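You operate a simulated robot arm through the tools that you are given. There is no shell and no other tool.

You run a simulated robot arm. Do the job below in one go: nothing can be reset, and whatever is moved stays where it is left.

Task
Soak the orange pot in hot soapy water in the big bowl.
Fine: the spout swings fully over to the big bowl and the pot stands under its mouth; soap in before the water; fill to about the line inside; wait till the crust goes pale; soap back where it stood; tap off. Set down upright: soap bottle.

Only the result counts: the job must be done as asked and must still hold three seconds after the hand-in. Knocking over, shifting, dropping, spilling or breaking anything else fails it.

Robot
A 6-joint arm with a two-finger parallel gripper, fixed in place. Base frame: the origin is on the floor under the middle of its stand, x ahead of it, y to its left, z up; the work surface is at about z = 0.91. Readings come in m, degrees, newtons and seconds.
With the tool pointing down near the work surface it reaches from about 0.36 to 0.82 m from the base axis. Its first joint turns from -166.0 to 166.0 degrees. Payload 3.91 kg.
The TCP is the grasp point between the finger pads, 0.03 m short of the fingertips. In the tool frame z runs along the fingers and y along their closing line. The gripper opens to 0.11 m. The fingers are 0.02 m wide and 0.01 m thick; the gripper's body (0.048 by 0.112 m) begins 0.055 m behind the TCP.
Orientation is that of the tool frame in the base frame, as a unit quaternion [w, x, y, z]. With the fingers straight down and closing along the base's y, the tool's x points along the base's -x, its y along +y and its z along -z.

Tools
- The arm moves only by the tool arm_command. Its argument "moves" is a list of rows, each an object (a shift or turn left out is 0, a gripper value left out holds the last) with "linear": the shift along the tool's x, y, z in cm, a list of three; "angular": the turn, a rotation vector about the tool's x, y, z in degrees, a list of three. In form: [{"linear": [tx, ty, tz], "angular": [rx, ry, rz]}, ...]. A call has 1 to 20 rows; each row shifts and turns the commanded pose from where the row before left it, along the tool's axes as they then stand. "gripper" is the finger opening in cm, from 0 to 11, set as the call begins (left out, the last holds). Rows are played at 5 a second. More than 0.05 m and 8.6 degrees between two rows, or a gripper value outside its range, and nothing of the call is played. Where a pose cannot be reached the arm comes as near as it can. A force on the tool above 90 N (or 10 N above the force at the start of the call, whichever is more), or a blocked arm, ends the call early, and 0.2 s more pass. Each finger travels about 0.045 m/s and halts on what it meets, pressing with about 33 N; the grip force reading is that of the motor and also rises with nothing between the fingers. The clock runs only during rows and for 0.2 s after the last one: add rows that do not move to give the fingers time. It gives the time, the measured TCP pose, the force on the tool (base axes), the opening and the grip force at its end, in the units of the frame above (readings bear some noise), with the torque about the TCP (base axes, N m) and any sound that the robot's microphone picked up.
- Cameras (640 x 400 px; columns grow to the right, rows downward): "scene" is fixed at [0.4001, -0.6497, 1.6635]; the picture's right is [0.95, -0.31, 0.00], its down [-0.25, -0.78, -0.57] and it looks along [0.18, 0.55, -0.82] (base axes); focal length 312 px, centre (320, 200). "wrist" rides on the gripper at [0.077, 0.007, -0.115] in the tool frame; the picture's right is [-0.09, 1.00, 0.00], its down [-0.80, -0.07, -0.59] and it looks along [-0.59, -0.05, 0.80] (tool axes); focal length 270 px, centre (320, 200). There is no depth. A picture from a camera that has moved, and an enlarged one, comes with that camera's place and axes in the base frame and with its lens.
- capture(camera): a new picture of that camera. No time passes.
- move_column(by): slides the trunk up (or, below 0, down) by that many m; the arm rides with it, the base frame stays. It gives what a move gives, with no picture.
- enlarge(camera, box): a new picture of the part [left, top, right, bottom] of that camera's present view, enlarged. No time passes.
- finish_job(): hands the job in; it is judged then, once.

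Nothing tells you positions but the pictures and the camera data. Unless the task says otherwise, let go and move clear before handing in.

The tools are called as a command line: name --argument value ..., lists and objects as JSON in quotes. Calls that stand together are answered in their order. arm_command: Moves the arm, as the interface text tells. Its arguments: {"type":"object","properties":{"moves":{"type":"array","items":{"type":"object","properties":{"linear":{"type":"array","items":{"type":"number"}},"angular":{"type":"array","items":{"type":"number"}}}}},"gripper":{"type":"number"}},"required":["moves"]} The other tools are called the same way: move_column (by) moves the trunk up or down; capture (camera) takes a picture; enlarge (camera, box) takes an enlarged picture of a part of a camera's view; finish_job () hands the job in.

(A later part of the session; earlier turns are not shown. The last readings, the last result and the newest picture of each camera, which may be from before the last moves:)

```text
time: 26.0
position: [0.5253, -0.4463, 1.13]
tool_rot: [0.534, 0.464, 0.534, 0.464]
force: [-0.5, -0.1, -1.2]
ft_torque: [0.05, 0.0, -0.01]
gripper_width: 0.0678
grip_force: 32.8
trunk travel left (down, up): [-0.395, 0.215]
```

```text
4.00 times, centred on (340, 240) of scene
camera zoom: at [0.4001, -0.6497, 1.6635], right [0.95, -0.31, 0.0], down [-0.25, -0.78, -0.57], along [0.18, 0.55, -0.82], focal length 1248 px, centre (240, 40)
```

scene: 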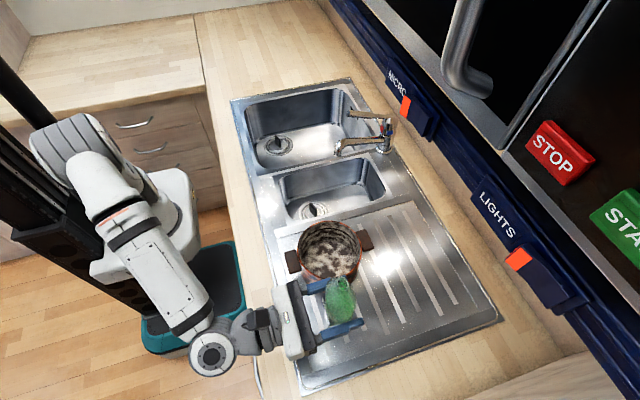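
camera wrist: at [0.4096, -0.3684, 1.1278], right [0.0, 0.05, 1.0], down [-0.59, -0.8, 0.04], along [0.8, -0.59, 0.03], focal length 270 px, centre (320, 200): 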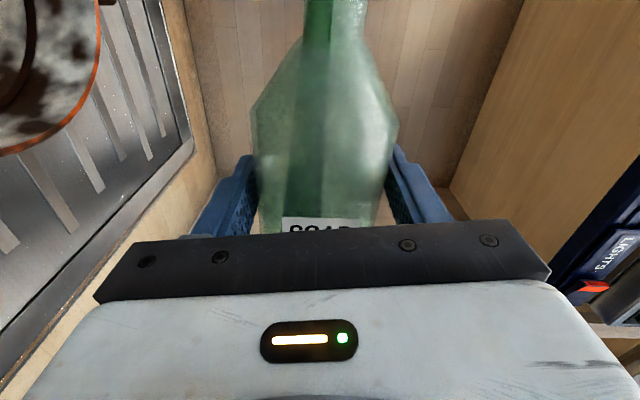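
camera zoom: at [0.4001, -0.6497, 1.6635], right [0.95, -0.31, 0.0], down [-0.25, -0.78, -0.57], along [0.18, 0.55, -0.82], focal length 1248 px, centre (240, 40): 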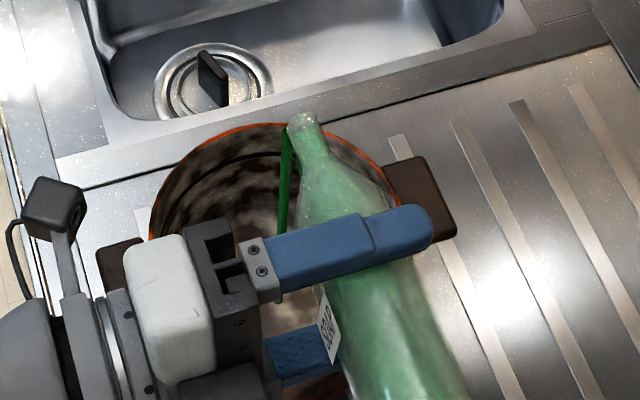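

A green stream is pouring straight down the middle of the pot. I will hold for about a second and check the amount.

arm_command --moves '[{}, {}, {}]'

enlarge --camera "scene" --box '[260, 190, 420, 290]'

capture --camera "wrist"

```text
time: 26.8
position: [0.5255, -0.4457, 1.1313]
tool_rot: [0.534, 0.464, 0.534, 0.464]
force: [1.1, -0.1, -1.3]
ft_torque: [0.05, 0.03, 0.01]
gripper_width: 0.0677
grip_force: 33.7
trunk travel left (down, up): [-0.395, 0.215]
```

```text
4.00 times, centred on (340, 240) of scene
camera zoom: at [0.4001, -0.6497, 1.6635], right [0.95, -0.31, 0.0], down [-0.25, -0.78, -0.57], along [0.18, 0.55, -0.82], focal length 1248 px, centre (240, 40)
```

zoom: 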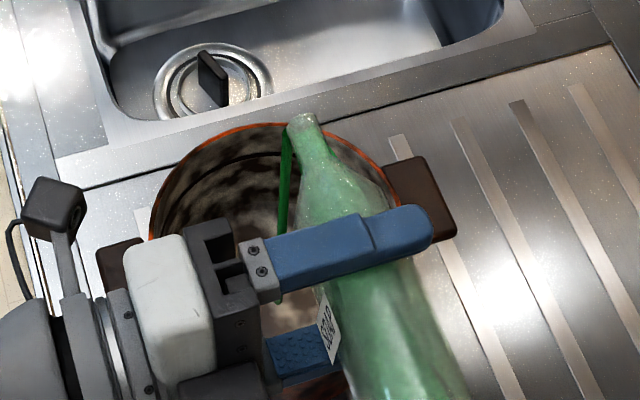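

```text
taken
camera wrist: at [0.4095, -0.3684, 1.1278], right [0.0, 0.05, 1.0], down [-0.59, -0.8, 0.04], along [0.8, -0.59, 0.03], focal length 270 px, centre (320, 200)
```

wrist: 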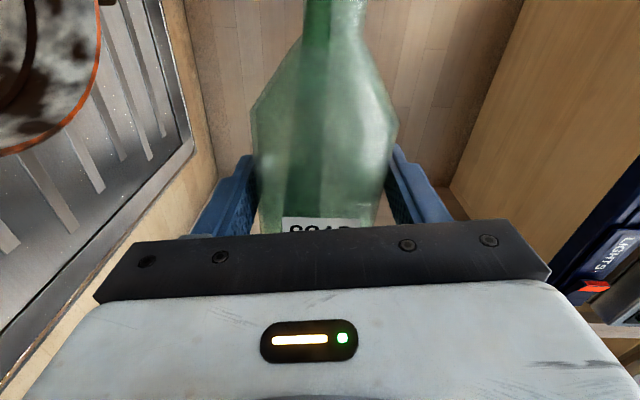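

The thin stream keeps running. I will hold about 1.6 s more for a good squirt and check again.

arm_command --moves '[{}, {}, {}, {}, {}, {}, {}]'

enlarge --camera "scene" --box '[290, 205, 390, 267]'

```text
time: 28.4
position: [0.5242, -0.4452, 1.1302]
tool_rot: [0.533, 0.464, 0.534, 0.464]
force: [-0.1, 0.8, -2.3]
ft_torque: [-0.01, 0.0, 0.03]
gripper_width: 0.0676
grip_force: 33.1
trunk travel left (down, up): [-0.395, 0.215]
```

```text
6.40 times, centred on (340, 236) of scene
camera zoom: at [0.4001, -0.6497, 1.6635], right [0.95, -0.31, 0.0], down [-0.25, -0.78, -0.57], along [0.18, 0.55, -0.82], focal length 1998 px, centre (192, -30)
```

zoom: 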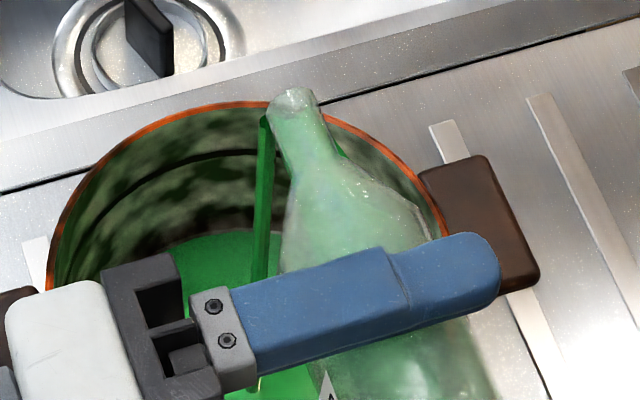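

The pot bottom is now covered with green soap, which is plenty. I will tilt the bottle back upright now, over the pot.

arm_command --moves '[{"angular": [0, 0, 8.4]}, {"angular": [0, 0, 8.4]}, {"angular": [0, 0, 8.4]}, {"angular": [0, 0, 8.4]}, {"angular": [0, 0, 8.4]}, {"angular": [0, 0, 8.4]}, {"angular": [0, 0, 8.4]}, {"angular": [0, 0, 8.4]}, {"angular": [0, 0, 8.4]}]'

capture --camera "wrist"

enlarge --camera "scene" --box '[260, 200, 420, 360]'

```text
time: 30.4
position: [0.5248, -0.4461, 1.1313]
tool_rot: [0.136, 0.694, 0.136, 0.694]
force: [0.4, 0.0, -1.3]
ft_torque: [-0.01, 0.0, 0.01]
gripper_width: 0.0674
grip_force: 32.9
trunk travel left (down, up): [-0.395, 0.215]
```

```text
taken
camera wrist: at [0.4094, -0.4233, 1.2059], right [0.0, -0.96, 0.3], down [-0.59, -0.24, -0.77], along [0.8, -0.18, -0.57], focal length 270 px, centre (320, 200)
```

wrist: 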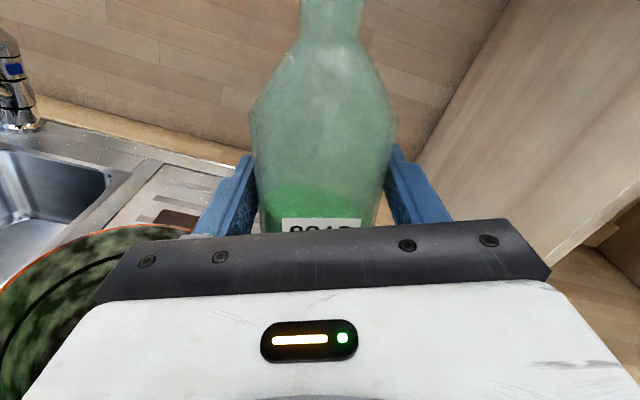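

```text
2.50 times, centred on (340, 280) of scene
camera zoom: at [0.4001, -0.6497, 1.6635], right [0.95, -0.31, 0.0], down [-0.25, -0.78, -0.57], along [0.18, 0.55, -0.82], focal length 780 px, centre (270, 0)
```

zoom: 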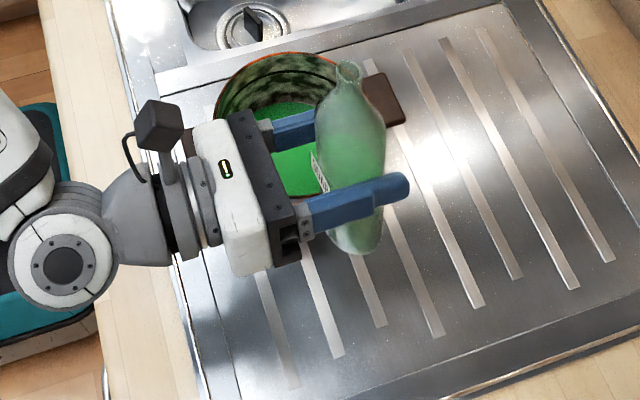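

The soap is in the pot and the bottle is nearly upright again, though it sits about 10 degrees rotated in the fingers. I will roll back most of the rest and judge its uprightness by the liquid line.

arm_command --moves '[{"angular": [0, 0, 5.7]}, {"angular": [0, 0, 5.7]}, {}]'

enlarge --camera "wrist" --box '[180, 0, 460, 240]'

enlarge --camera "scene" --box '[310, 210, 410, 310]'

```text
time: 31.2
position: [0.5242, -0.4466, 1.132]
tool_rot: [0.067, 0.704, 0.067, 0.704]
force: [1.0, -0.5, -1.8]
ft_torque: [-0.02, -0.03, -0.01]
gripper_width: 0.0675
grip_force: 32.9
trunk travel left (down, up): [-0.395, 0.215]
```

```text
1.67 times, centred on (320, 120) of wrist
camera zoom: at [0.4096, -0.4383, 1.2088], right [0.0, -0.99, 0.1], down [-0.59, -0.08, -0.8], along [0.8, -0.06, -0.59], focal length 450 px, centre (320, 333)
```

zoom: 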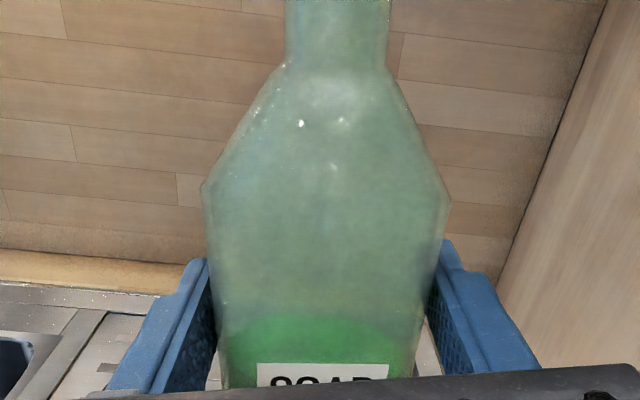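

```text
4.00 times, centred on (360, 260) of scene
camera zoom: at [0.4001, -0.6497, 1.6635], right [0.95, -0.31, 0.0], down [-0.25, -0.78, -0.57], along [0.18, 0.55, -0.82], focal length 1248 px, centre (160, -40)
```

zoom: 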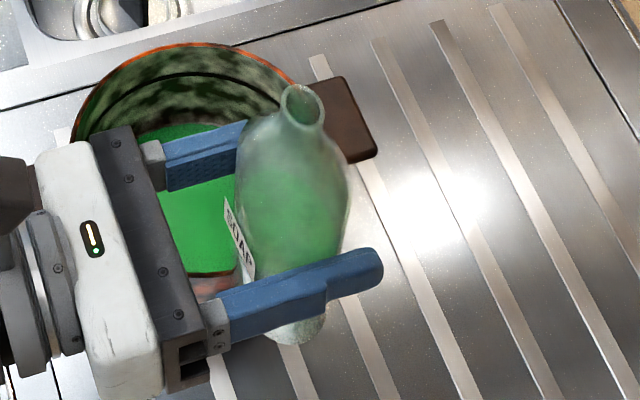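

The bottle leans about 3 degrees; I will correct that and carry it back above the spot where it stood.

arm_command --moves '[{"angular": [0, 0, 3.2]}, {"linear": [-0.27, 2.05, -1.62]}, {"linear": [-0.27, 2.05, -1.62]}, {"linear": [-0.27, 2.05, -1.61]}, {}]'

enlarge --camera "wrist" --box '[180, 0, 460, 240]'

enlarge --camera "scene" --box '[290, 240, 390, 340]'

```text
time: 32.4
position: [0.4773, -0.5092, 1.1325]
tool_rot: [0.049, 0.706, 0.048, 0.705]
force: [-0.3, 0.3, -1.1]
ft_torque: [0.01, -0.02, 0.0]
gripper_width: 0.0669
grip_force: 32.3
trunk travel left (down, up): [-0.395, 0.215]
```

```text
1.67 times, centred on (320, 120) of wrist
camera zoom: at [0.3609, -0.5043, 1.2101], right [0.0, -1.0, 0.05], down [-0.59, -0.04, -0.8], along [0.8, -0.03, -0.59], focal length 450 px, centre (320, 333)
```

zoom: 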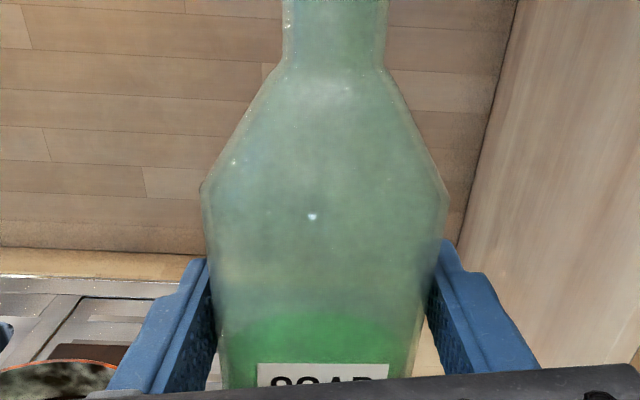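

```text
4.00 times, centred on (340, 290) of scene
camera zoom: at [0.4001, -0.6497, 1.6635], right [0.95, -0.31, 0.0], down [-0.25, -0.78, -0.57], along [0.18, 0.55, -0.82], focal length 1248 px, centre (240, -160)
```

zoom: 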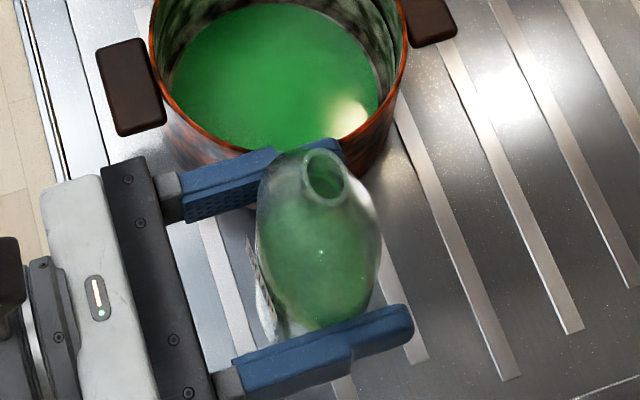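

The bottle hangs upright again, about 1 cm lower in the grip than before, so its base should touch at a TCP height of about 0.999. I will go down to just above that.

arm_command --moves '[{"linear": [-2.55, -0.32, 0]}, {"linear": [-2.55, -0.32, 0]}, {"linear": [-2.55, -0.32, 0]}, {"linear": [-2.55, -0.32, 0]}, {"linear": [-2.3, -0.3, 0]}, {}]'

enlarge --camera "scene" --box '[290, 270, 390, 370]'

capture --camera "wrist"

```text
time: 33.8
position: [0.4753, -0.5102, 1.0056]
tool_rot: [0.048, 0.706, 0.047, 0.705]
force: [0.6, -0.4, -1.8]
ft_torque: [0.0, 0.0, -0.03]
gripper_width: 0.0667
grip_force: 33.4
trunk travel left (down, up): [-0.395, 0.215]
```

```text
4.00 times, centred on (340, 320) of scene
camera zoom: at [0.4001, -0.6497, 1.6635], right [0.95, -0.31, 0.0], down [-0.25, -0.78, -0.57], along [0.18, 0.55, -0.82], focal length 1248 px, centre (240, -280)
```

zoom: 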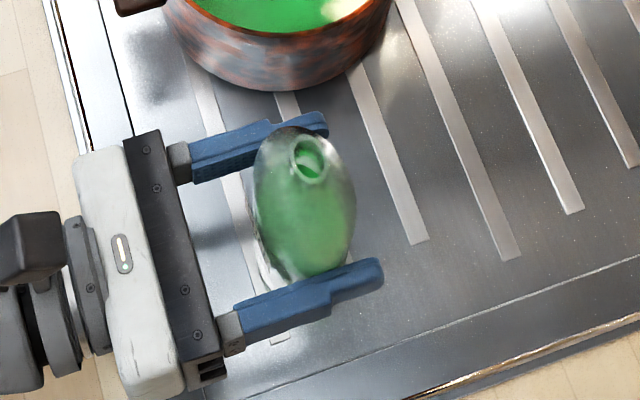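

```text
taken
camera wrist: at [0.3603, -0.5058, 1.0839], right [0.0, -1.0, 0.05], down [-0.59, -0.04, -0.8], along [0.8, -0.03, -0.59], focal length 270 px, centre (320, 200)
```

wrist: 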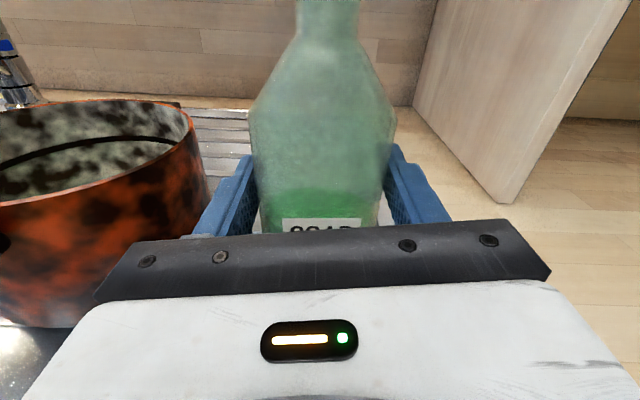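

The mouth is within about 2 mm of its original image position once I allow for the remaining height. I will lower in small steps until the base touches.

arm_command --moves '[{"linear": [-0.2, -0.027, 0]}, {"linear": [-0.2, -0.027, 0]}, {}]'

arm_command --moves '[{"linear": [-0.15, -0.02, 0]}, {}]'

```text
time: 34.6
position: [0.4766, -0.51, 1.0028]
tool_rot: [0.048, 0.706, 0.048, 0.705]
force: [-0.3, 0.3, -2.3]
ft_torque: [0.0, 0.0, 0.0]
gripper_width: 0.0669
grip_force: 33.0
trunk travel left (down, up): [-0.395, 0.215]
```

```text
time: 35.2
position: [0.4757, -0.5098, 1.0016]
tool_rot: [0.049, 0.706, 0.047, 0.705]
force: [0.3, -1.1, -2.1]
ft_torque: [-0.01, 0.02, -0.03]
gripper_width: 0.0664
grip_force: 32.9
trunk travel left (down, up): [-0.395, 0.215]
```

arm_command --moves '[{"linear": [-0.15, -0.02, 0]}, {}]'

arm_command --moves '[{"linear": [-0.15, -0.02, 0]}, {}]'

arm_command --moves '[{"linear": [-0.1, -0.014, 0]}, {}]'

```text
time: 35.8
position: [0.4774, -0.5113, 0.9986]
tool_rot: [0.048, 0.705, 0.049, 0.705]
force: [0.4, -0.5, -2.2]
ft_torque: [0.03, -0.02, 0.02]
gripper_width: 0.0665
grip_force: 33.1
trunk travel left (down, up): [-0.395, 0.215]
```

```text
time: 36.4
position: [0.477, -0.5104, 0.9985]
tool_rot: [0.048, 0.705, 0.049, 0.706]
force: [0.2, -1.4, 3.3]
ft_torque: [-0.02, -0.11, -0.02]
gripper_width: 0.0664
grip_force: 33.1
trunk travel left (down, up): [-0.395, 0.215]
```

```text
time: 37.0
position: [0.476, -0.5084, 0.9981]
tool_rot: [0.048, 0.704, 0.05, 0.706]
force: [2.0, 0.0, 14.3]
ft_torque: [0.38, -0.2, -0.06]
gripper_width: 0.0662
grip_force: 32.8
trunk travel left (down, up): [-0.395, 0.215]
```

The base touches with about 14 N. I will relieve that slightly and open the gripper.

arm_command --moves '[{"linear": [0.1, 0.014, 0]}, {}]'

arm_command --gripper 9.6 --moves '[{}, {}, {}, {}, {}]'

capture --camera "wrist"

enlarge --camera "scene" --box '[290, 270, 390, 370]'

```text
time: 37.6
position: [0.4748, -0.509, 0.998]
tool_rot: [0.049, 0.705, 0.048, 0.706]
force: [5.3, 0.2, 15.7]
ft_torque: [0.39, -0.4, -0.11]
gripper_width: 0.0666
grip_force: 33.0
trunk travel left (down, up): [-0.395, 0.215]
```

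```text
time: 38.8
position: [0.4755, -0.51, 0.9975]
tool_rot: [0.049, 0.706, 0.047, 0.705]
force: [0.1, -0.4, -0.2]
ft_torque: [-0.03, -0.04, 0.01]
gripper_width: 0.0958
grip_force: 0.0
trunk travel left (down, up): [-0.395, 0.215]
```

```text
taken
camera wrist: at [0.3605, -0.5053, 1.0749], right [0.0, -1.0, 0.05], down [-0.59, -0.04, -0.8], along [0.8, -0.03, -0.59], focal length 270 px, centre (320, 200)
```

wrist: 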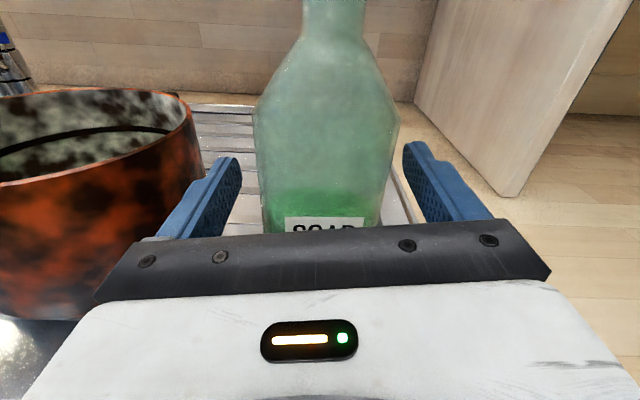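

```text
4.00 times, centred on (340, 320) of scene
camera zoom: at [0.4001, -0.6497, 1.6635], right [0.95, -0.31, 0.0], down [-0.25, -0.78, -0.57], along [0.18, 0.55, -0.82], focal length 1248 px, centre (240, -280)
```

zoom: 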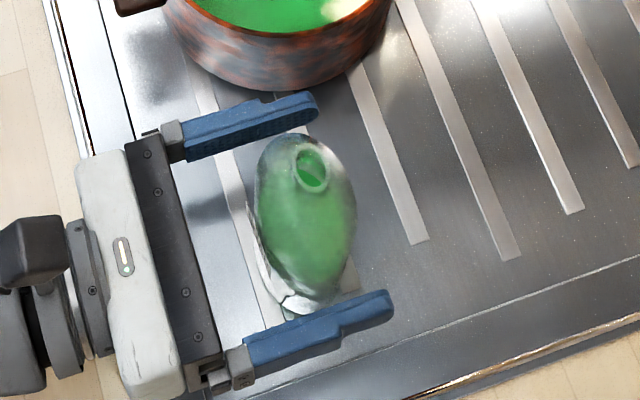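

The bottle stands on its own, at almost exactly the original image position. I will back straight out and verify.

arm_command --moves '[{"linear": [0, 0, -1.5]}, {"linear": [0, 0, -2.5]}, {"linear": [0, 0, -3]}, {"linear": [0, 0, -4]}]'

capture --camera "wrist"

enlarge --camera "scene" --box '[305, 285, 385, 365]'

enlarge --camera "scene" --box '[260, 200, 420, 300]'

```text
time: 39.8
position: [0.3655, -0.5088, 0.9969]
tool_rot: [0.047, 0.705, 0.049, 0.705]
force: [0.0, 0.1, 0.2]
ft_torque: [0.01, 0.0, -0.03]
gripper_width: 0.0958
grip_force: 0.1
trunk travel left (down, up): [-0.395, 0.215]
```

```text
taken
camera wrist: at [0.2499, -0.5055, 1.0753], right [0.0, -1.0, 0.05], down [-0.59, -0.04, -0.8], along [0.8, -0.03, -0.59], focal length 270 px, centre (320, 200)
```

wrist: 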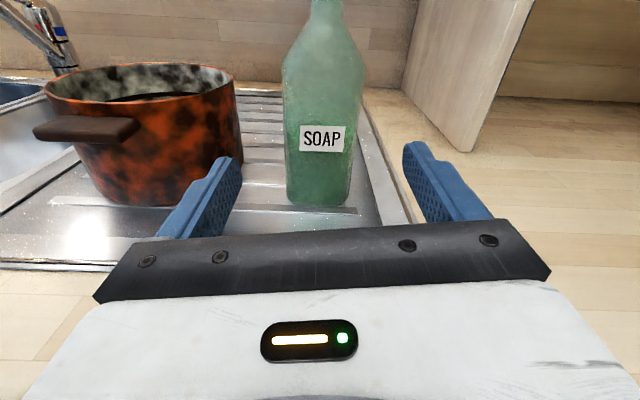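

```text
5.00 times, centred on (345, 325) of scene
camera zoom: at [0.4001, -0.6497, 1.6635], right [0.95, -0.31, 0.0], down [-0.25, -0.78, -0.57], along [0.18, 0.55, -0.82], focal length 1561 px, centre (195, -425)
```

zoom: 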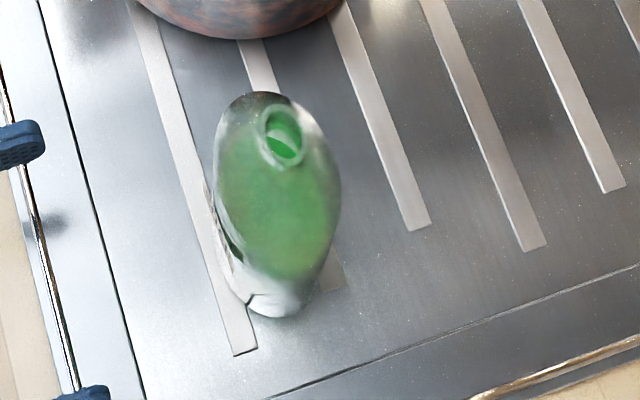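

```text
4.00 times, centred on (340, 250) of scene
camera zoom: at [0.4001, -0.6497, 1.6635], right [0.95, -0.31, 0.0], down [-0.25, -0.78, -0.57], along [0.18, 0.55, -0.82], focal length 1248 px, centre (240, 0)
```

zoom: 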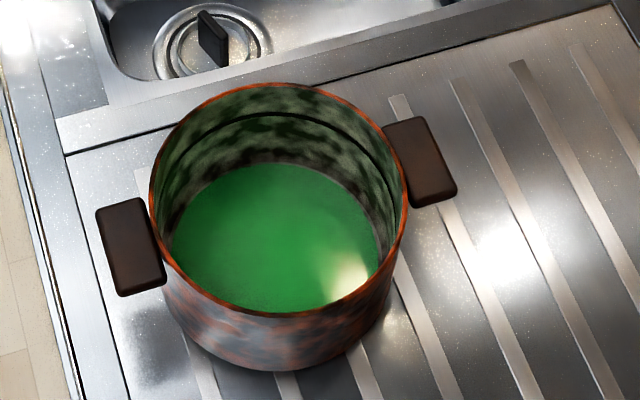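

The bottle is back within a millimetre or so and stands upright, and the soap covers the pot bottom below the black fill line. Next I will raise the arm and bring the tool back to pointing down, for the spout.

arm_command --moves '[{"linear": [4.16, 0.575, 0]}, {"linear": [4.16, 0.575, 0]}, {"linear": [4.16, 0.575, 0]}, {"linear": [4.16, 0.575, 0]}, {"linear": [4.16, 0.575, 0]}, {"linear": [4.16, 0.575, 0]}, {"angular": [0, 0, 7.8]}, {"angular": [0, -8.18, 0]}, {"angular": [0, -8.18, 0]}, {"angular": [0, -8.18, 0]}, {"angular": [0, -8.18, 0]}, {"angular": [0, -8.18, 0]}, {"angular": [0, -8.18, 0]}, {"angular": [0, -8.18, 0]}, {"angular": [0, -8.18, 0]}, {"angular": [0, -8.18, 0]}, {"angular": [0, -8.18, 0]}, {"angular": [0, -8.2, 0]}]'

arm_command --gripper 0 --moves '[{"angular": [0, 0, -8.5]}, {"angular": [0, 0, -8.5]}, {"angular": [0, 0, -8.5]}, {"angular": [0, 0, -8.5]}, {"angular": [0, 0, -8.5]}, {"angular": [0, 0, -8.5]}, {"angular": [0, 0, -8.5]}, {"angular": [0, 0, -8.5]}, {"angular": [0, 0, -8.5]}, {"angular": [0, 0, -8.5]}, {"angular": [0, 0, -8.5]}, {"angular": [0, 0, -8.5]}, {"angular": [0, 0, -8.5]}, {"angular": [0, 0, -8.5]}, {"angular": [0, 0, -8.5]}, {"angular": [0, 0, -8.5]}, {"angular": [0, 0, -8.5]}, {"angular": [0, 0, -8.5]}, {"angular": [0, 0, -8.5]}, {"angular": [0, 0, -8.5]}]'

capture --camera "scene"

```text
time: 43.6
position: [0.3664, -0.5091, 1.2481]
tool_rot: [0.0, 1.0, -0.001, -0.001]
force: [1.3, 0.6, -0.1]
ft_torque: [-0.02, -0.03, 0.0]
gripper_width: 0.0962
grip_force: 0.1
trunk travel left (down, up): [-0.395, 0.215]
```

```text
time: 47.8
position: [0.3661, -0.5101, 1.249]
tool_rot: [0.0, 0.086, 0.996, 0.0]
force: [0.1, 0.1, -0.2]
ft_torque: [0.01, 0.03, -0.04]
gripper_width: 0.0
grip_force: 33.0
trunk travel left (down, up): [-0.395, 0.215]
```

```text
taken
```

scene: 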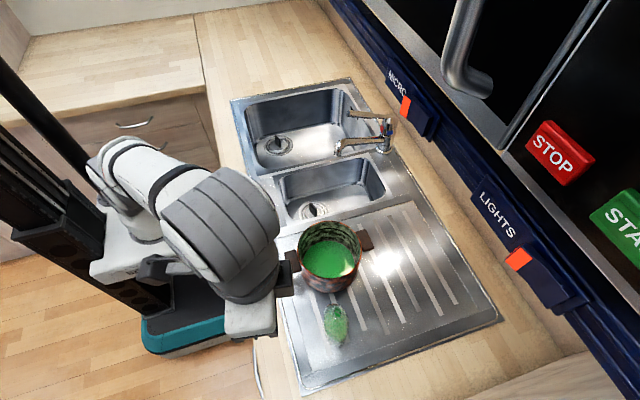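

The tool points down with closed fingers. I will travel in front of the pot at safe height, drop below the cabinet level, and then go to the −y side of the spout.

arm_command --gripper 0 --moves '[{"angular": [0, 0, -5]}, {"angular": [0, 0, -4.9]}, {"linear": [-0.77, 4.43, 0]}, {"linear": [-0.77, 4.43, 0]}, {"linear": [-0.77, 4.43, 0]}, {"linear": [-0.77, 4.43, 0]}, {"linear": [-0.77, 4.43, 0]}, {"linear": [-0.77, 4.43, 0]}, {"linear": [-0.77, 4.43, 0]}, {"linear": [-0.6, 0, 4.3]}, {"linear": [-0.6, 0, 4.3]}, {"linear": [-0.6, 0, 4.3]}]'

capture --camera "scene"

capture --camera "wrist"

```text
time: 50.4
position: [0.4403, -0.2032, 1.1196]
tool_rot: [0.0, 0.002, 1.0, 0.0]
force: [0.2, 1.0, 0.2]
ft_torque: [-0.01, 0.02, 0.02]
gripper_width: 0.0
grip_force: 32.9
trunk travel left (down, up): [-0.395, 0.215]
```

```text
taken
```

scene: 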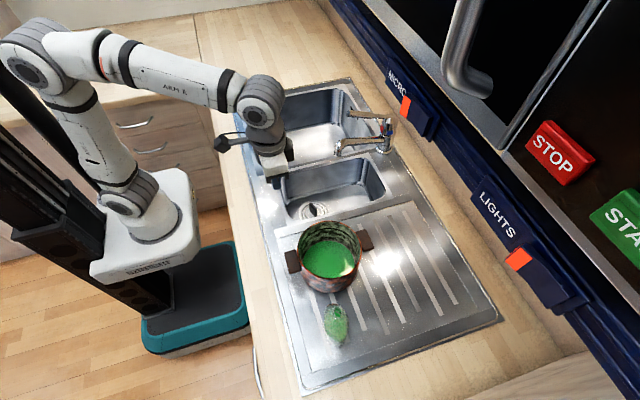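

```text
taken
camera wrist: at [0.3622, -0.195, 1.2354], right [0.09, 1.0, 0.0], down [0.8, -0.07, 0.59], along [0.59, -0.05, -0.8], focal length 270 px, centre (320, 200)
```

wrist: 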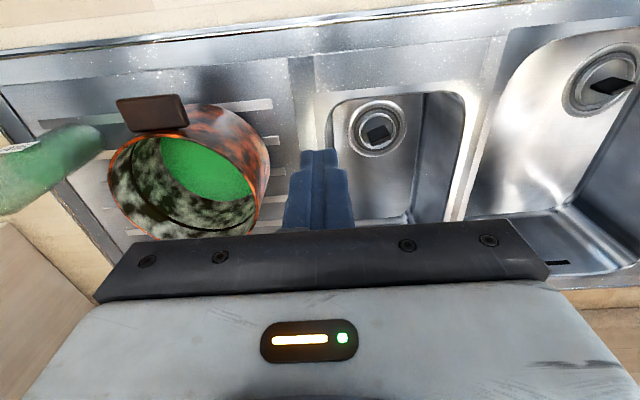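

The way is clear. I will go lower to z of about 1.07 and move in beside the spout on its −y side.

arm_command --moves '[{"linear": [-1, 0, 4.5]}, {"linear": [-3.75, 0.7, 0.08]}, {"linear": [-3.75, 0.7, 0.08]}, {"linear": [-3.75, 0.7, 0.08]}, {"linear": [-3.75, 0.7, 0.08]}, {"linear": [-3.75, 0.7, 0.08]}, {"linear": [-3.75, 0.7, 0.08]}]'

capture --camera "scene"

capture --camera "wrist"

```text
time: 52.0
position: [0.675, -0.1577, 1.0682]
tool_rot: [0.0, 0.002, 1.0, 0.001]
force: [-0.2, 0.0, -0.3]
ft_torque: [0.0, -0.01, 0.0]
gripper_width: 0.0001
grip_force: 33.3
trunk travel left (down, up): [-0.395, 0.215]
```

```text
taken
```

scene: 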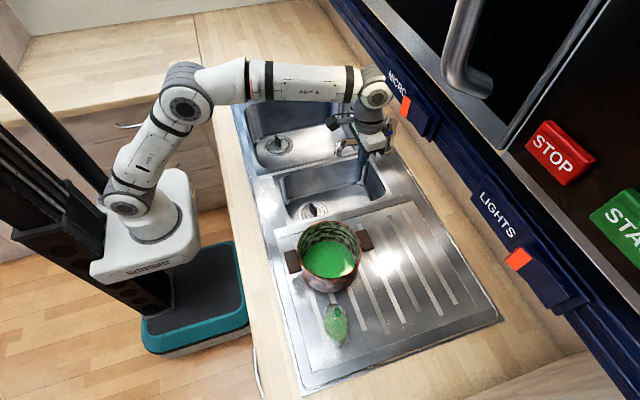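

```text
taken
camera wrist: at [0.5979, -0.1503, 1.1848], right [0.09, 1.0, 0.0], down [0.8, -0.07, 0.59], along [0.59, -0.05, -0.8], focal length 270 px, centre (320, 200)
```

wrist: 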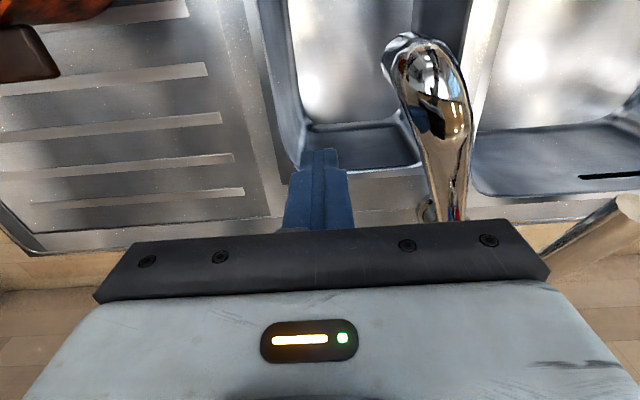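

The fingers hang beside the spout on its −y side, and the spout end is at about (0.625, -0.112). I will push it around the tap axis along an arc, towards the big bowl, in small steps.

arm_command --moves '[{"linear": [1.42, 3.18, 0.7]}, {"linear": [0.84, 1.45, 0]}, {"linear": [0.72, 1.51, 0]}, {"linear": [0.58, 1.57, 0]}, {"linear": [0.44, 1.61, 0]}, {"linear": [0.3, 1.65, 0]}]'

capture --camera "wrist"

enlarge --camera "scene" --box '[300, 70, 460, 170]'

```text
time: 53.4
position: [0.6298, -0.0468, 1.0635]
tool_rot: [0.0, 0.001, 1.0, 0.0]
force: [0.0, 0.6, 0.3]
ft_torque: [-0.01, 0.01, 0.0]
gripper_width: 0.0003
grip_force: 33.1
trunk travel left (down, up): [-0.395, 0.215]
```

```text
taken
camera wrist: at [0.5519, -0.0397, 1.1795], right [0.09, 1.0, 0.0], down [0.8, -0.07, 0.59], along [0.59, -0.05, -0.8], focal length 270 px, centre (320, 200)
```

wrist: 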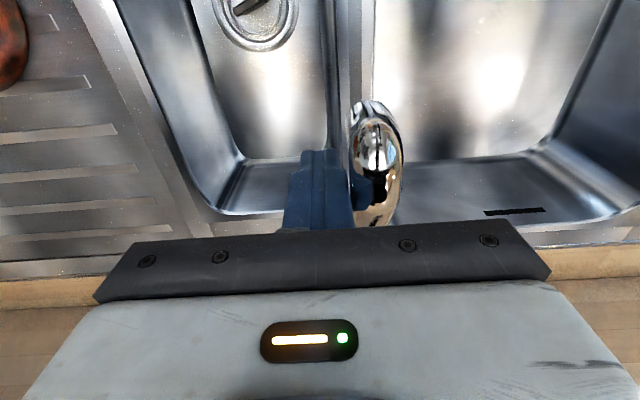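

```text
4.00 times, centred on (380, 120) of scene
camera zoom: at [0.4001, -0.6497, 1.6635], right [0.95, -0.31, 0.0], down [-0.25, -0.78, -0.57], along [0.18, 0.55, -0.82], focal length 1248 px, centre (80, 520)
```

zoom: 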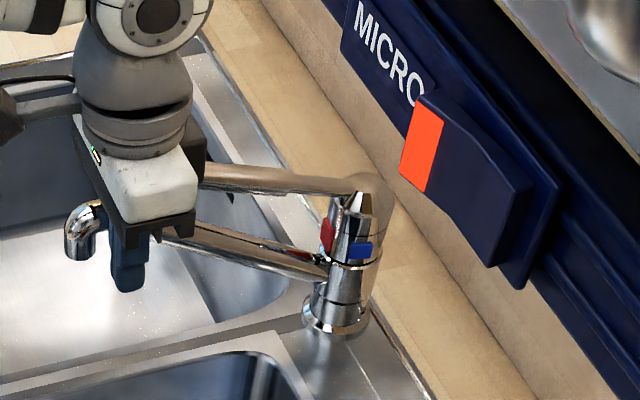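

The spout swings easily. I will keep pushing along the arc.

arm_command --moves '[{"linear": [0.16, 1.67, 0]}, {"linear": [0, 1.67, 0]}, {"linear": [-0.14, 1.67, 0]}, {"linear": [-0.28, 1.65, 0]}, {"linear": [-0.42, 1.61, 0]}, {"linear": [-0.57, 1.58, 0]}]'

capture --camera "wrist"

enlarge --camera "scene" --box '[300, 70, 460, 170]'

```text
time: 54.8
position: [0.6437, 0.0497, 1.0633]
tool_rot: [-0.001, 0.001, 1.0, 0.0]
force: [-0.3, 0.1, 0.5]
ft_torque: [0.02, 0.03, -0.01]
gripper_width: 0.0001
grip_force: 32.8
trunk travel left (down, up): [-0.395, 0.215]
```

```text
taken
camera wrist: at [0.5657, 0.0572, 1.1788], right [0.09, 1.0, 0.0], down [0.8, -0.07, 0.59], along [0.59, -0.05, -0.8], focal length 270 px, centre (320, 200)
```

wrist: 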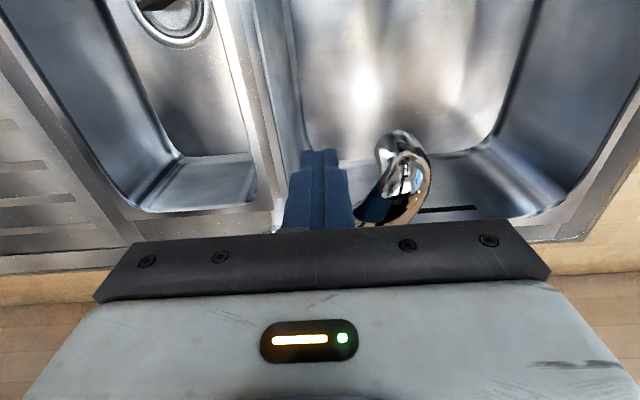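

```text
4.00 times, centred on (380, 120) of scene
camera zoom: at [0.4001, -0.6497, 1.6635], right [0.95, -0.31, 0.0], down [-0.25, -0.78, -0.57], along [0.18, 0.55, -0.82], focal length 1248 px, centre (80, 520)
```

zoom: 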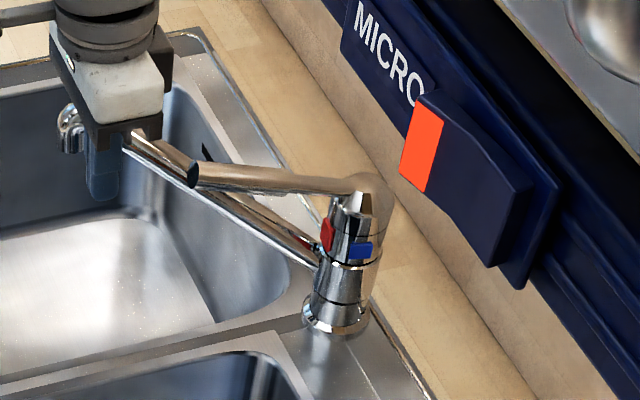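

There is no resistance yet at about 150 degrees. I will continue in smaller groups to feel for the end stop.

arm_command --moves '[{"linear": [-0.7, 1.52, 0]}, {"linear": [-0.83, 1.45, 0]}]'

arm_command --moves '[{"linear": [-0.92, 1.38, 0]}, {"linear": [-1.1, 1.28, 0]}]'

capture --camera "wrist"

enlarge --camera "scene" --box '[300, 70, 460, 170]'

```text
time: 55.4
position: [0.6575, 0.0809, 1.0639]
tool_rot: [0.001, 0.001, 1.0, 0.0]
force: [-0.6, 0.8, 0.7]
ft_torque: [0.0, 0.0, 0.02]
gripper_width: 0.0
grip_force: 33.2
trunk travel left (down, up): [-0.395, 0.215]
```

```text
time: 56.0
position: [0.6703, 0.0965, 1.0637]
tool_rot: [-0.008, 0.003, 1.0, -0.002]
force: [-65.9, -56.0, -21.9]
ft_torque: [0.11, -0.32, 0.27]
gripper_width: 0.0001
grip_force: 32.7
trunk travel left (down, up): [-0.395, 0.215]
```

```text
taken
camera wrist: at [0.5938, 0.1039, 1.1807], right [0.09, 1.0, -0.01], down [0.81, -0.07, 0.58], along [0.58, -0.06, -0.81], focal length 270 px, centre (320, 200)
```

wrist: 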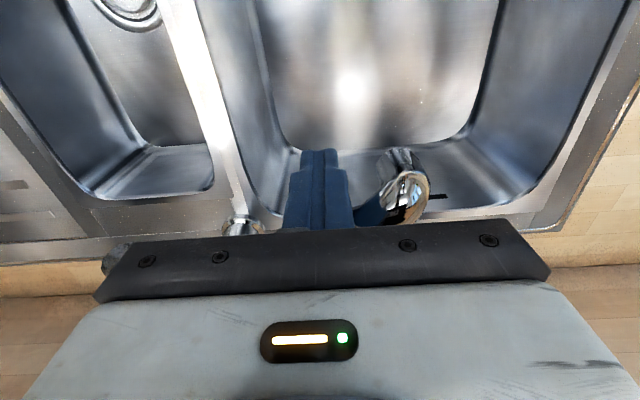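

```text
4.00 times, centred on (380, 120) of scene
camera zoom: at [0.4001, -0.6497, 1.6635], right [0.95, -0.31, 0.0], down [-0.25, -0.78, -0.57], along [0.18, 0.55, -0.82], focal length 1248 px, centre (80, 520)
```

zoom: 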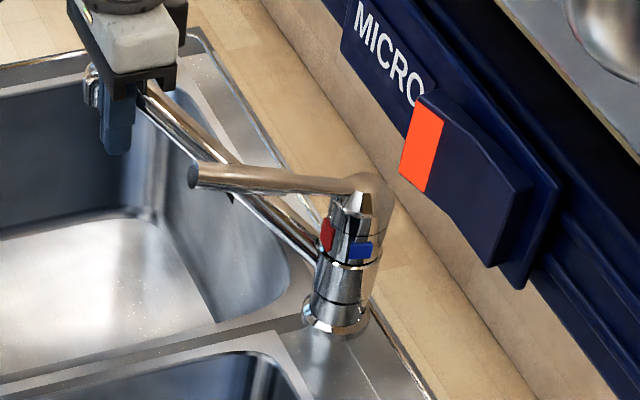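

That is the end stop, so the spout is fully over at an azimuth of about 135 degrees. I will back away from it and look where the mouth is.

arm_command --moves '[{"linear": [0.8, -0.8, 0]}, {"linear": [2, -2, 0]}, {"linear": [2.5, -2.5, 0]}, {"linear": [3, -3, 0]}]'

capture --camera "wrist"

capture --camera "scene"

enlarge --camera "scene" --box '[225, 75, 405, 187]'

```text
time: 57.0
position: [0.595, 0.0228, 1.0649]
tool_rot: [0.001, 0.001, 1.0, 0.0]
force: [0.2, 0.0, 0.2]
ft_torque: [0.02, -0.03, -0.01]
gripper_width: 0.0
grip_force: 32.8
trunk travel left (down, up): [-0.395, 0.215]
```

```text
taken
camera wrist: at [0.5178, 0.0306, 1.1798], right [0.09, 1.0, 0.0], down [0.8, -0.07, 0.6], along [0.59, -0.05, -0.8], focal length 270 px, centre (320, 200)
```

wrist: 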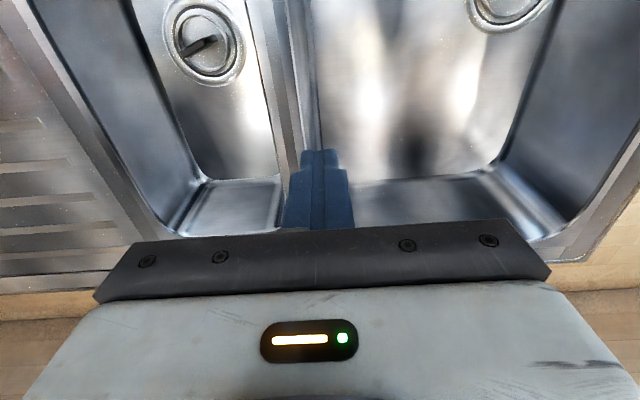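

```text
taken
```

scene: 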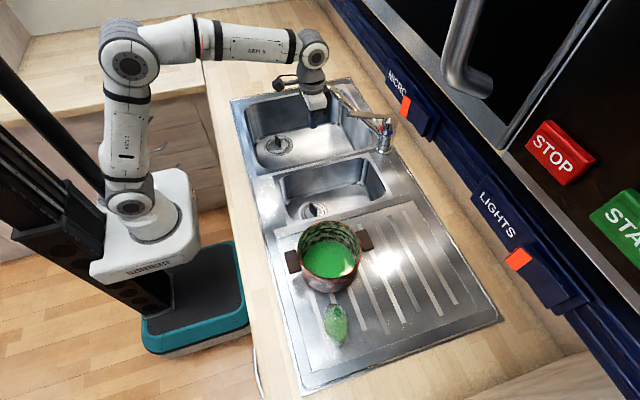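

```text
3.56 times, centred on (315, 131) of scene
camera zoom: at [0.4001, -0.6497, 1.6635], right [0.95, -0.31, 0.0], down [-0.25, -0.78, -0.57], along [0.18, 0.55, -0.82], focal length 1110 px, centre (338, 445)
```

zoom: 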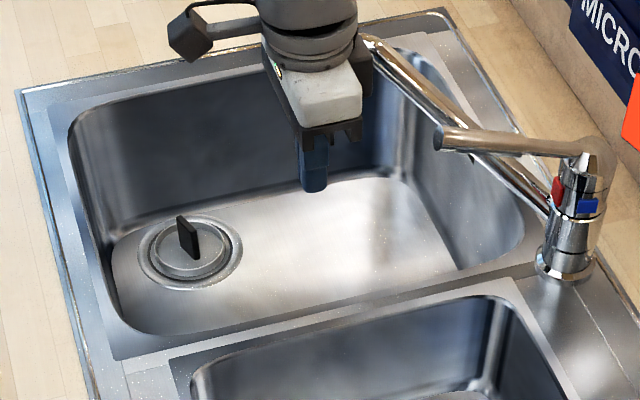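

I will pull back further so that the spout mouth is visible.

arm_command --moves '[{"linear": [4.5, -1, -1]}, {"linear": [4.5, -1, -1]}, {"linear": [4.5, -2, -1]}]'

capture --camera "wrist"

enlarge --camera "scene" --box '[225, 75, 405, 187]'

```text
refused: row 3 steps farther than a row can; nothing moved
```

```text
taken
camera wrist: at [0.5178, 0.0306, 1.1798], right [0.09, 1.0, 0.0], down [0.8, -0.07, 0.6], along [0.59, -0.05, -0.8], focal length 270 px, centre (320, 200)
```

wrist: 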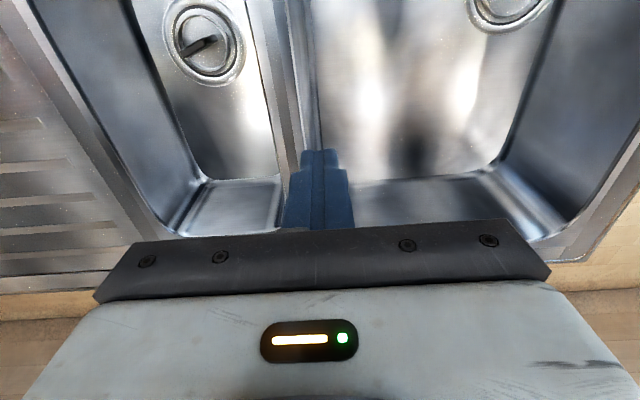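

```text
3.56 times, centred on (315, 131) of scene
camera zoom: at [0.4001, -0.6497, 1.6635], right [0.95, -0.31, 0.0], down [-0.25, -0.78, -0.57], along [0.18, 0.55, -0.82], focal length 1110 px, centre (338, 445)
```

zoom: 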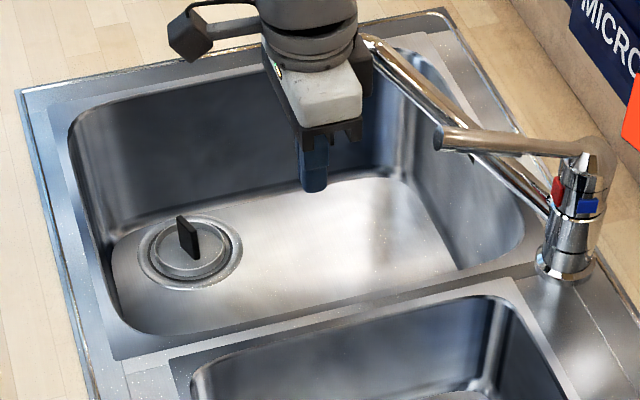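

arm_command --moves '[{"linear": [4.5, -1, -1]}, {"linear": [4.5, -1, -1]}, {"linear": [4.5, -1, -1]}, {"linear": [1, -4, -1]}]'

capture --camera "wrist"

enlarge --camera "scene" --box '[225, 75, 405, 187]'

```text
time: 58.0
position: [0.4509, -0.0453, 1.1027]
tool_rot: [0.0, 0.001, 1.0, 0.0]
force: [0.4, 0.1, 0.4]
ft_torque: [0.01, -0.02, 0.02]
gripper_width: 0.0
grip_force: 33.1
trunk travel left (down, up): [-0.395, 0.215]
```

```text
taken
camera wrist: at [0.3733, -0.0384, 1.2173], right [0.09, 1.0, 0.0], down [0.8, -0.07, 0.59], along [0.59, -0.05, -0.8], focal length 270 px, centre (320, 200)
```

wrist: 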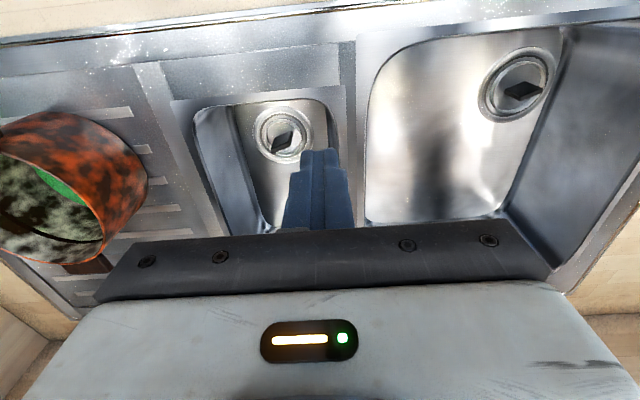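

```text
3.56 times, centred on (315, 131) of scene
camera zoom: at [0.4001, -0.6497, 1.6635], right [0.95, -0.31, 0.0], down [-0.25, -0.78, -0.57], along [0.18, 0.55, -0.82], focal length 1110 px, centre (338, 445)
```

zoom: 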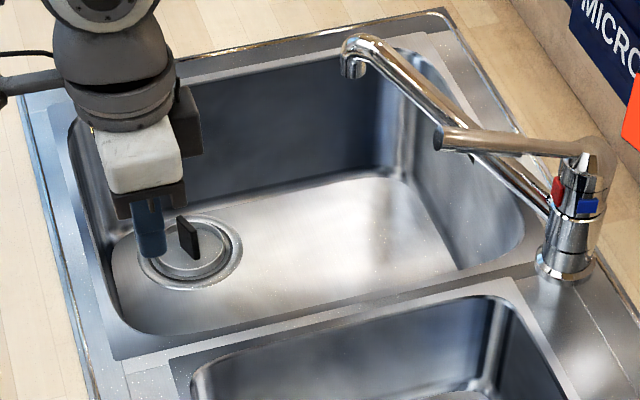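

The spout is fully over and its mouth is at about (0.672, 0.14, 1.04). The bowl spans roughly x 0.43 to 0.81 and y 0.01 to 0.335, with its floor near z = 0.72. I will pick up the pot by pinching its rim wall on the +y side, so I am moving above that point with the fingers 5 cm apart.

arm_command --gripper 5 --moves '[{"linear": [-1.23, -3.81, -0.29]}, {"linear": [-1.23, -3.81, -0.29]}, {"linear": [-1.23, -3.81, -0.29]}, {"linear": [-1.23, -3.81, -0.29]}, {"linear": [-1.23, -3.81, -0.29]}, {"linear": [-1.23, -3.81, -0.29]}, {}]'

capture --camera "wrist"

enlarge --camera "scene" --box '[260, 180, 420, 280]'

```text
time: 59.6
position: [0.5236, -0.2756, 1.1203]
tool_rot: [0.0, 0.0, 1.0, 0.0]
force: [-0.1, -0.4, -0.2]
ft_torque: [0.04, -0.02, -0.02]
gripper_width: 0.0504
grip_force: 0.1
trunk travel left (down, up): [-0.395, 0.215]
```

```text
taken
camera wrist: at [0.445, -0.2686, 1.2363], right [0.09, 1.0, 0.0], down [0.8, -0.07, 0.59], along [0.59, -0.05, -0.8], focal length 270 px, centre (320, 200)
```

wrist: 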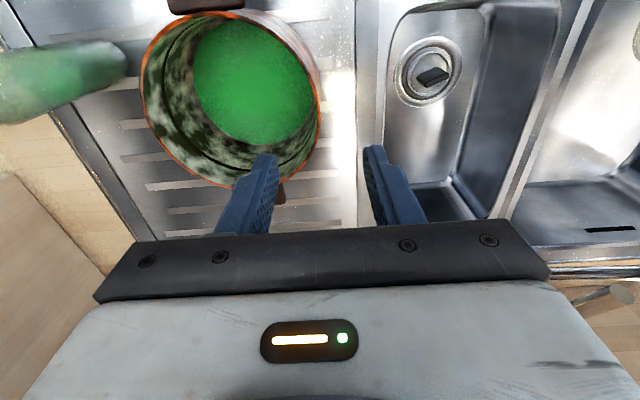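

```text
4.00 times, centred on (340, 230) of scene
camera zoom: at [0.4001, -0.6497, 1.6635], right [0.95, -0.31, 0.0], down [-0.25, -0.78, -0.57], along [0.18, 0.55, -0.82], focal length 1248 px, centre (240, 80)
```

zoom: 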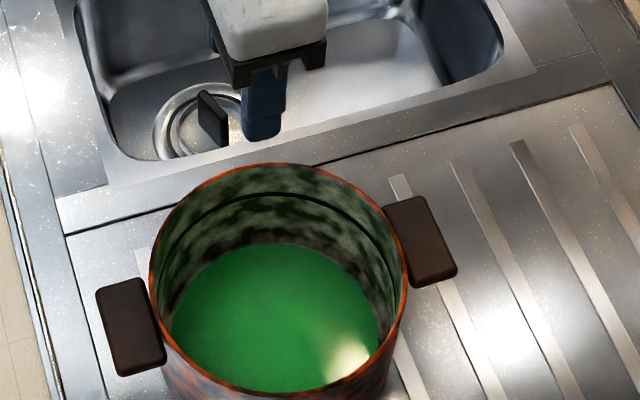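

The wall of the pot on its +y side is at y of about -0.2765 and the TCP is at -0.2756, so the fingers will straddle it. I will descend to z = 0.98.

arm_command --moves '[{"linear": [0, -0.08, 3.5]}, {"linear": [0, 0, 3.5]}, {"linear": [0, 0, 3.5]}, {"linear": [0, 0, 3.5]}, {}]'

capture --camera "wrist"

enlarge --camera "scene" --box '[260, 180, 420, 280]'

```text
time: 60.8
position: [0.5232, -0.275, 0.9795]
tool_rot: [0.0, 0.001, 1.0, 0.0]
force: [0.2, -0.2, -0.4]
ft_torque: [0.01, 0.01, 0.0]
gripper_width: 0.0504
grip_force: 0.1
trunk travel left (down, up): [-0.395, 0.215]
```

```text
taken
camera wrist: at [0.446, -0.2681, 1.0956], right [0.09, 1.0, 0.0], down [0.8, -0.07, 0.59], along [0.59, -0.05, -0.8], focal length 270 px, centre (320, 200)
```

wrist: 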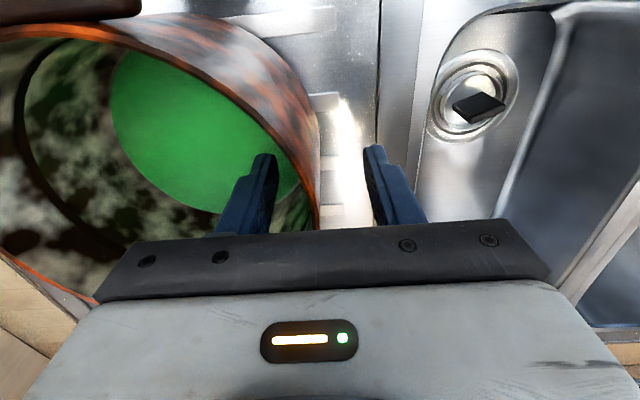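

```text
4.00 times, centred on (340, 230) of scene
camera zoom: at [0.4001, -0.6497, 1.6635], right [0.95, -0.31, 0.0], down [-0.25, -0.78, -0.57], along [0.18, 0.55, -0.82], focal length 1248 px, centre (240, 80)
```

zoom: 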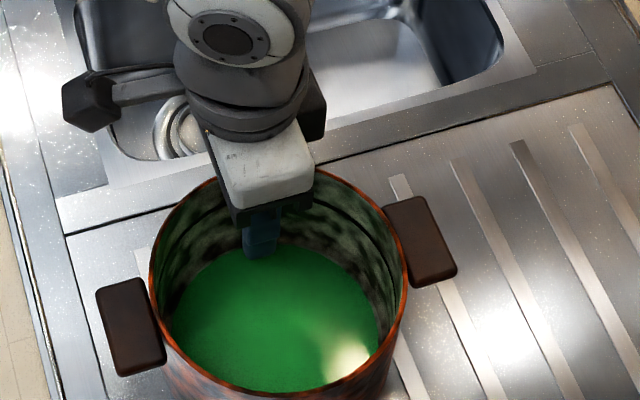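

The fingers straddle the wall well. I will close on it.

arm_command --gripper 0 --moves '[{}, {}, {}, {}, {}]'

capture --camera "wrist"

```text
time: 62.0
position: [0.5239, -0.2762, 0.982]
tool_rot: [0.001, 0.002, 1.0, 0.0]
force: [-3.5, -2.4, 7.2]
ft_torque: [-1.71, 0.37, -0.5]
gripper_width: 0.0067
grip_force: 32.5
trunk travel left (down, up): [-0.395, 0.215]
```

```text
taken
camera wrist: at [0.4449, -0.2683, 1.097], right [0.09, 1.0, 0.0], down [0.8, -0.07, 0.6], along [0.59, -0.05, -0.8], focal length 270 px, centre (320, 200)
```

wrist: 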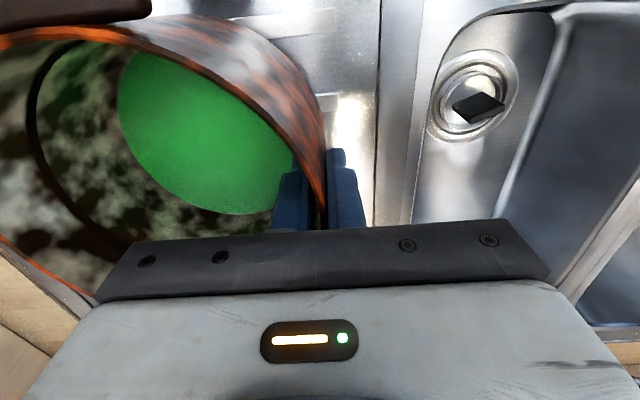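

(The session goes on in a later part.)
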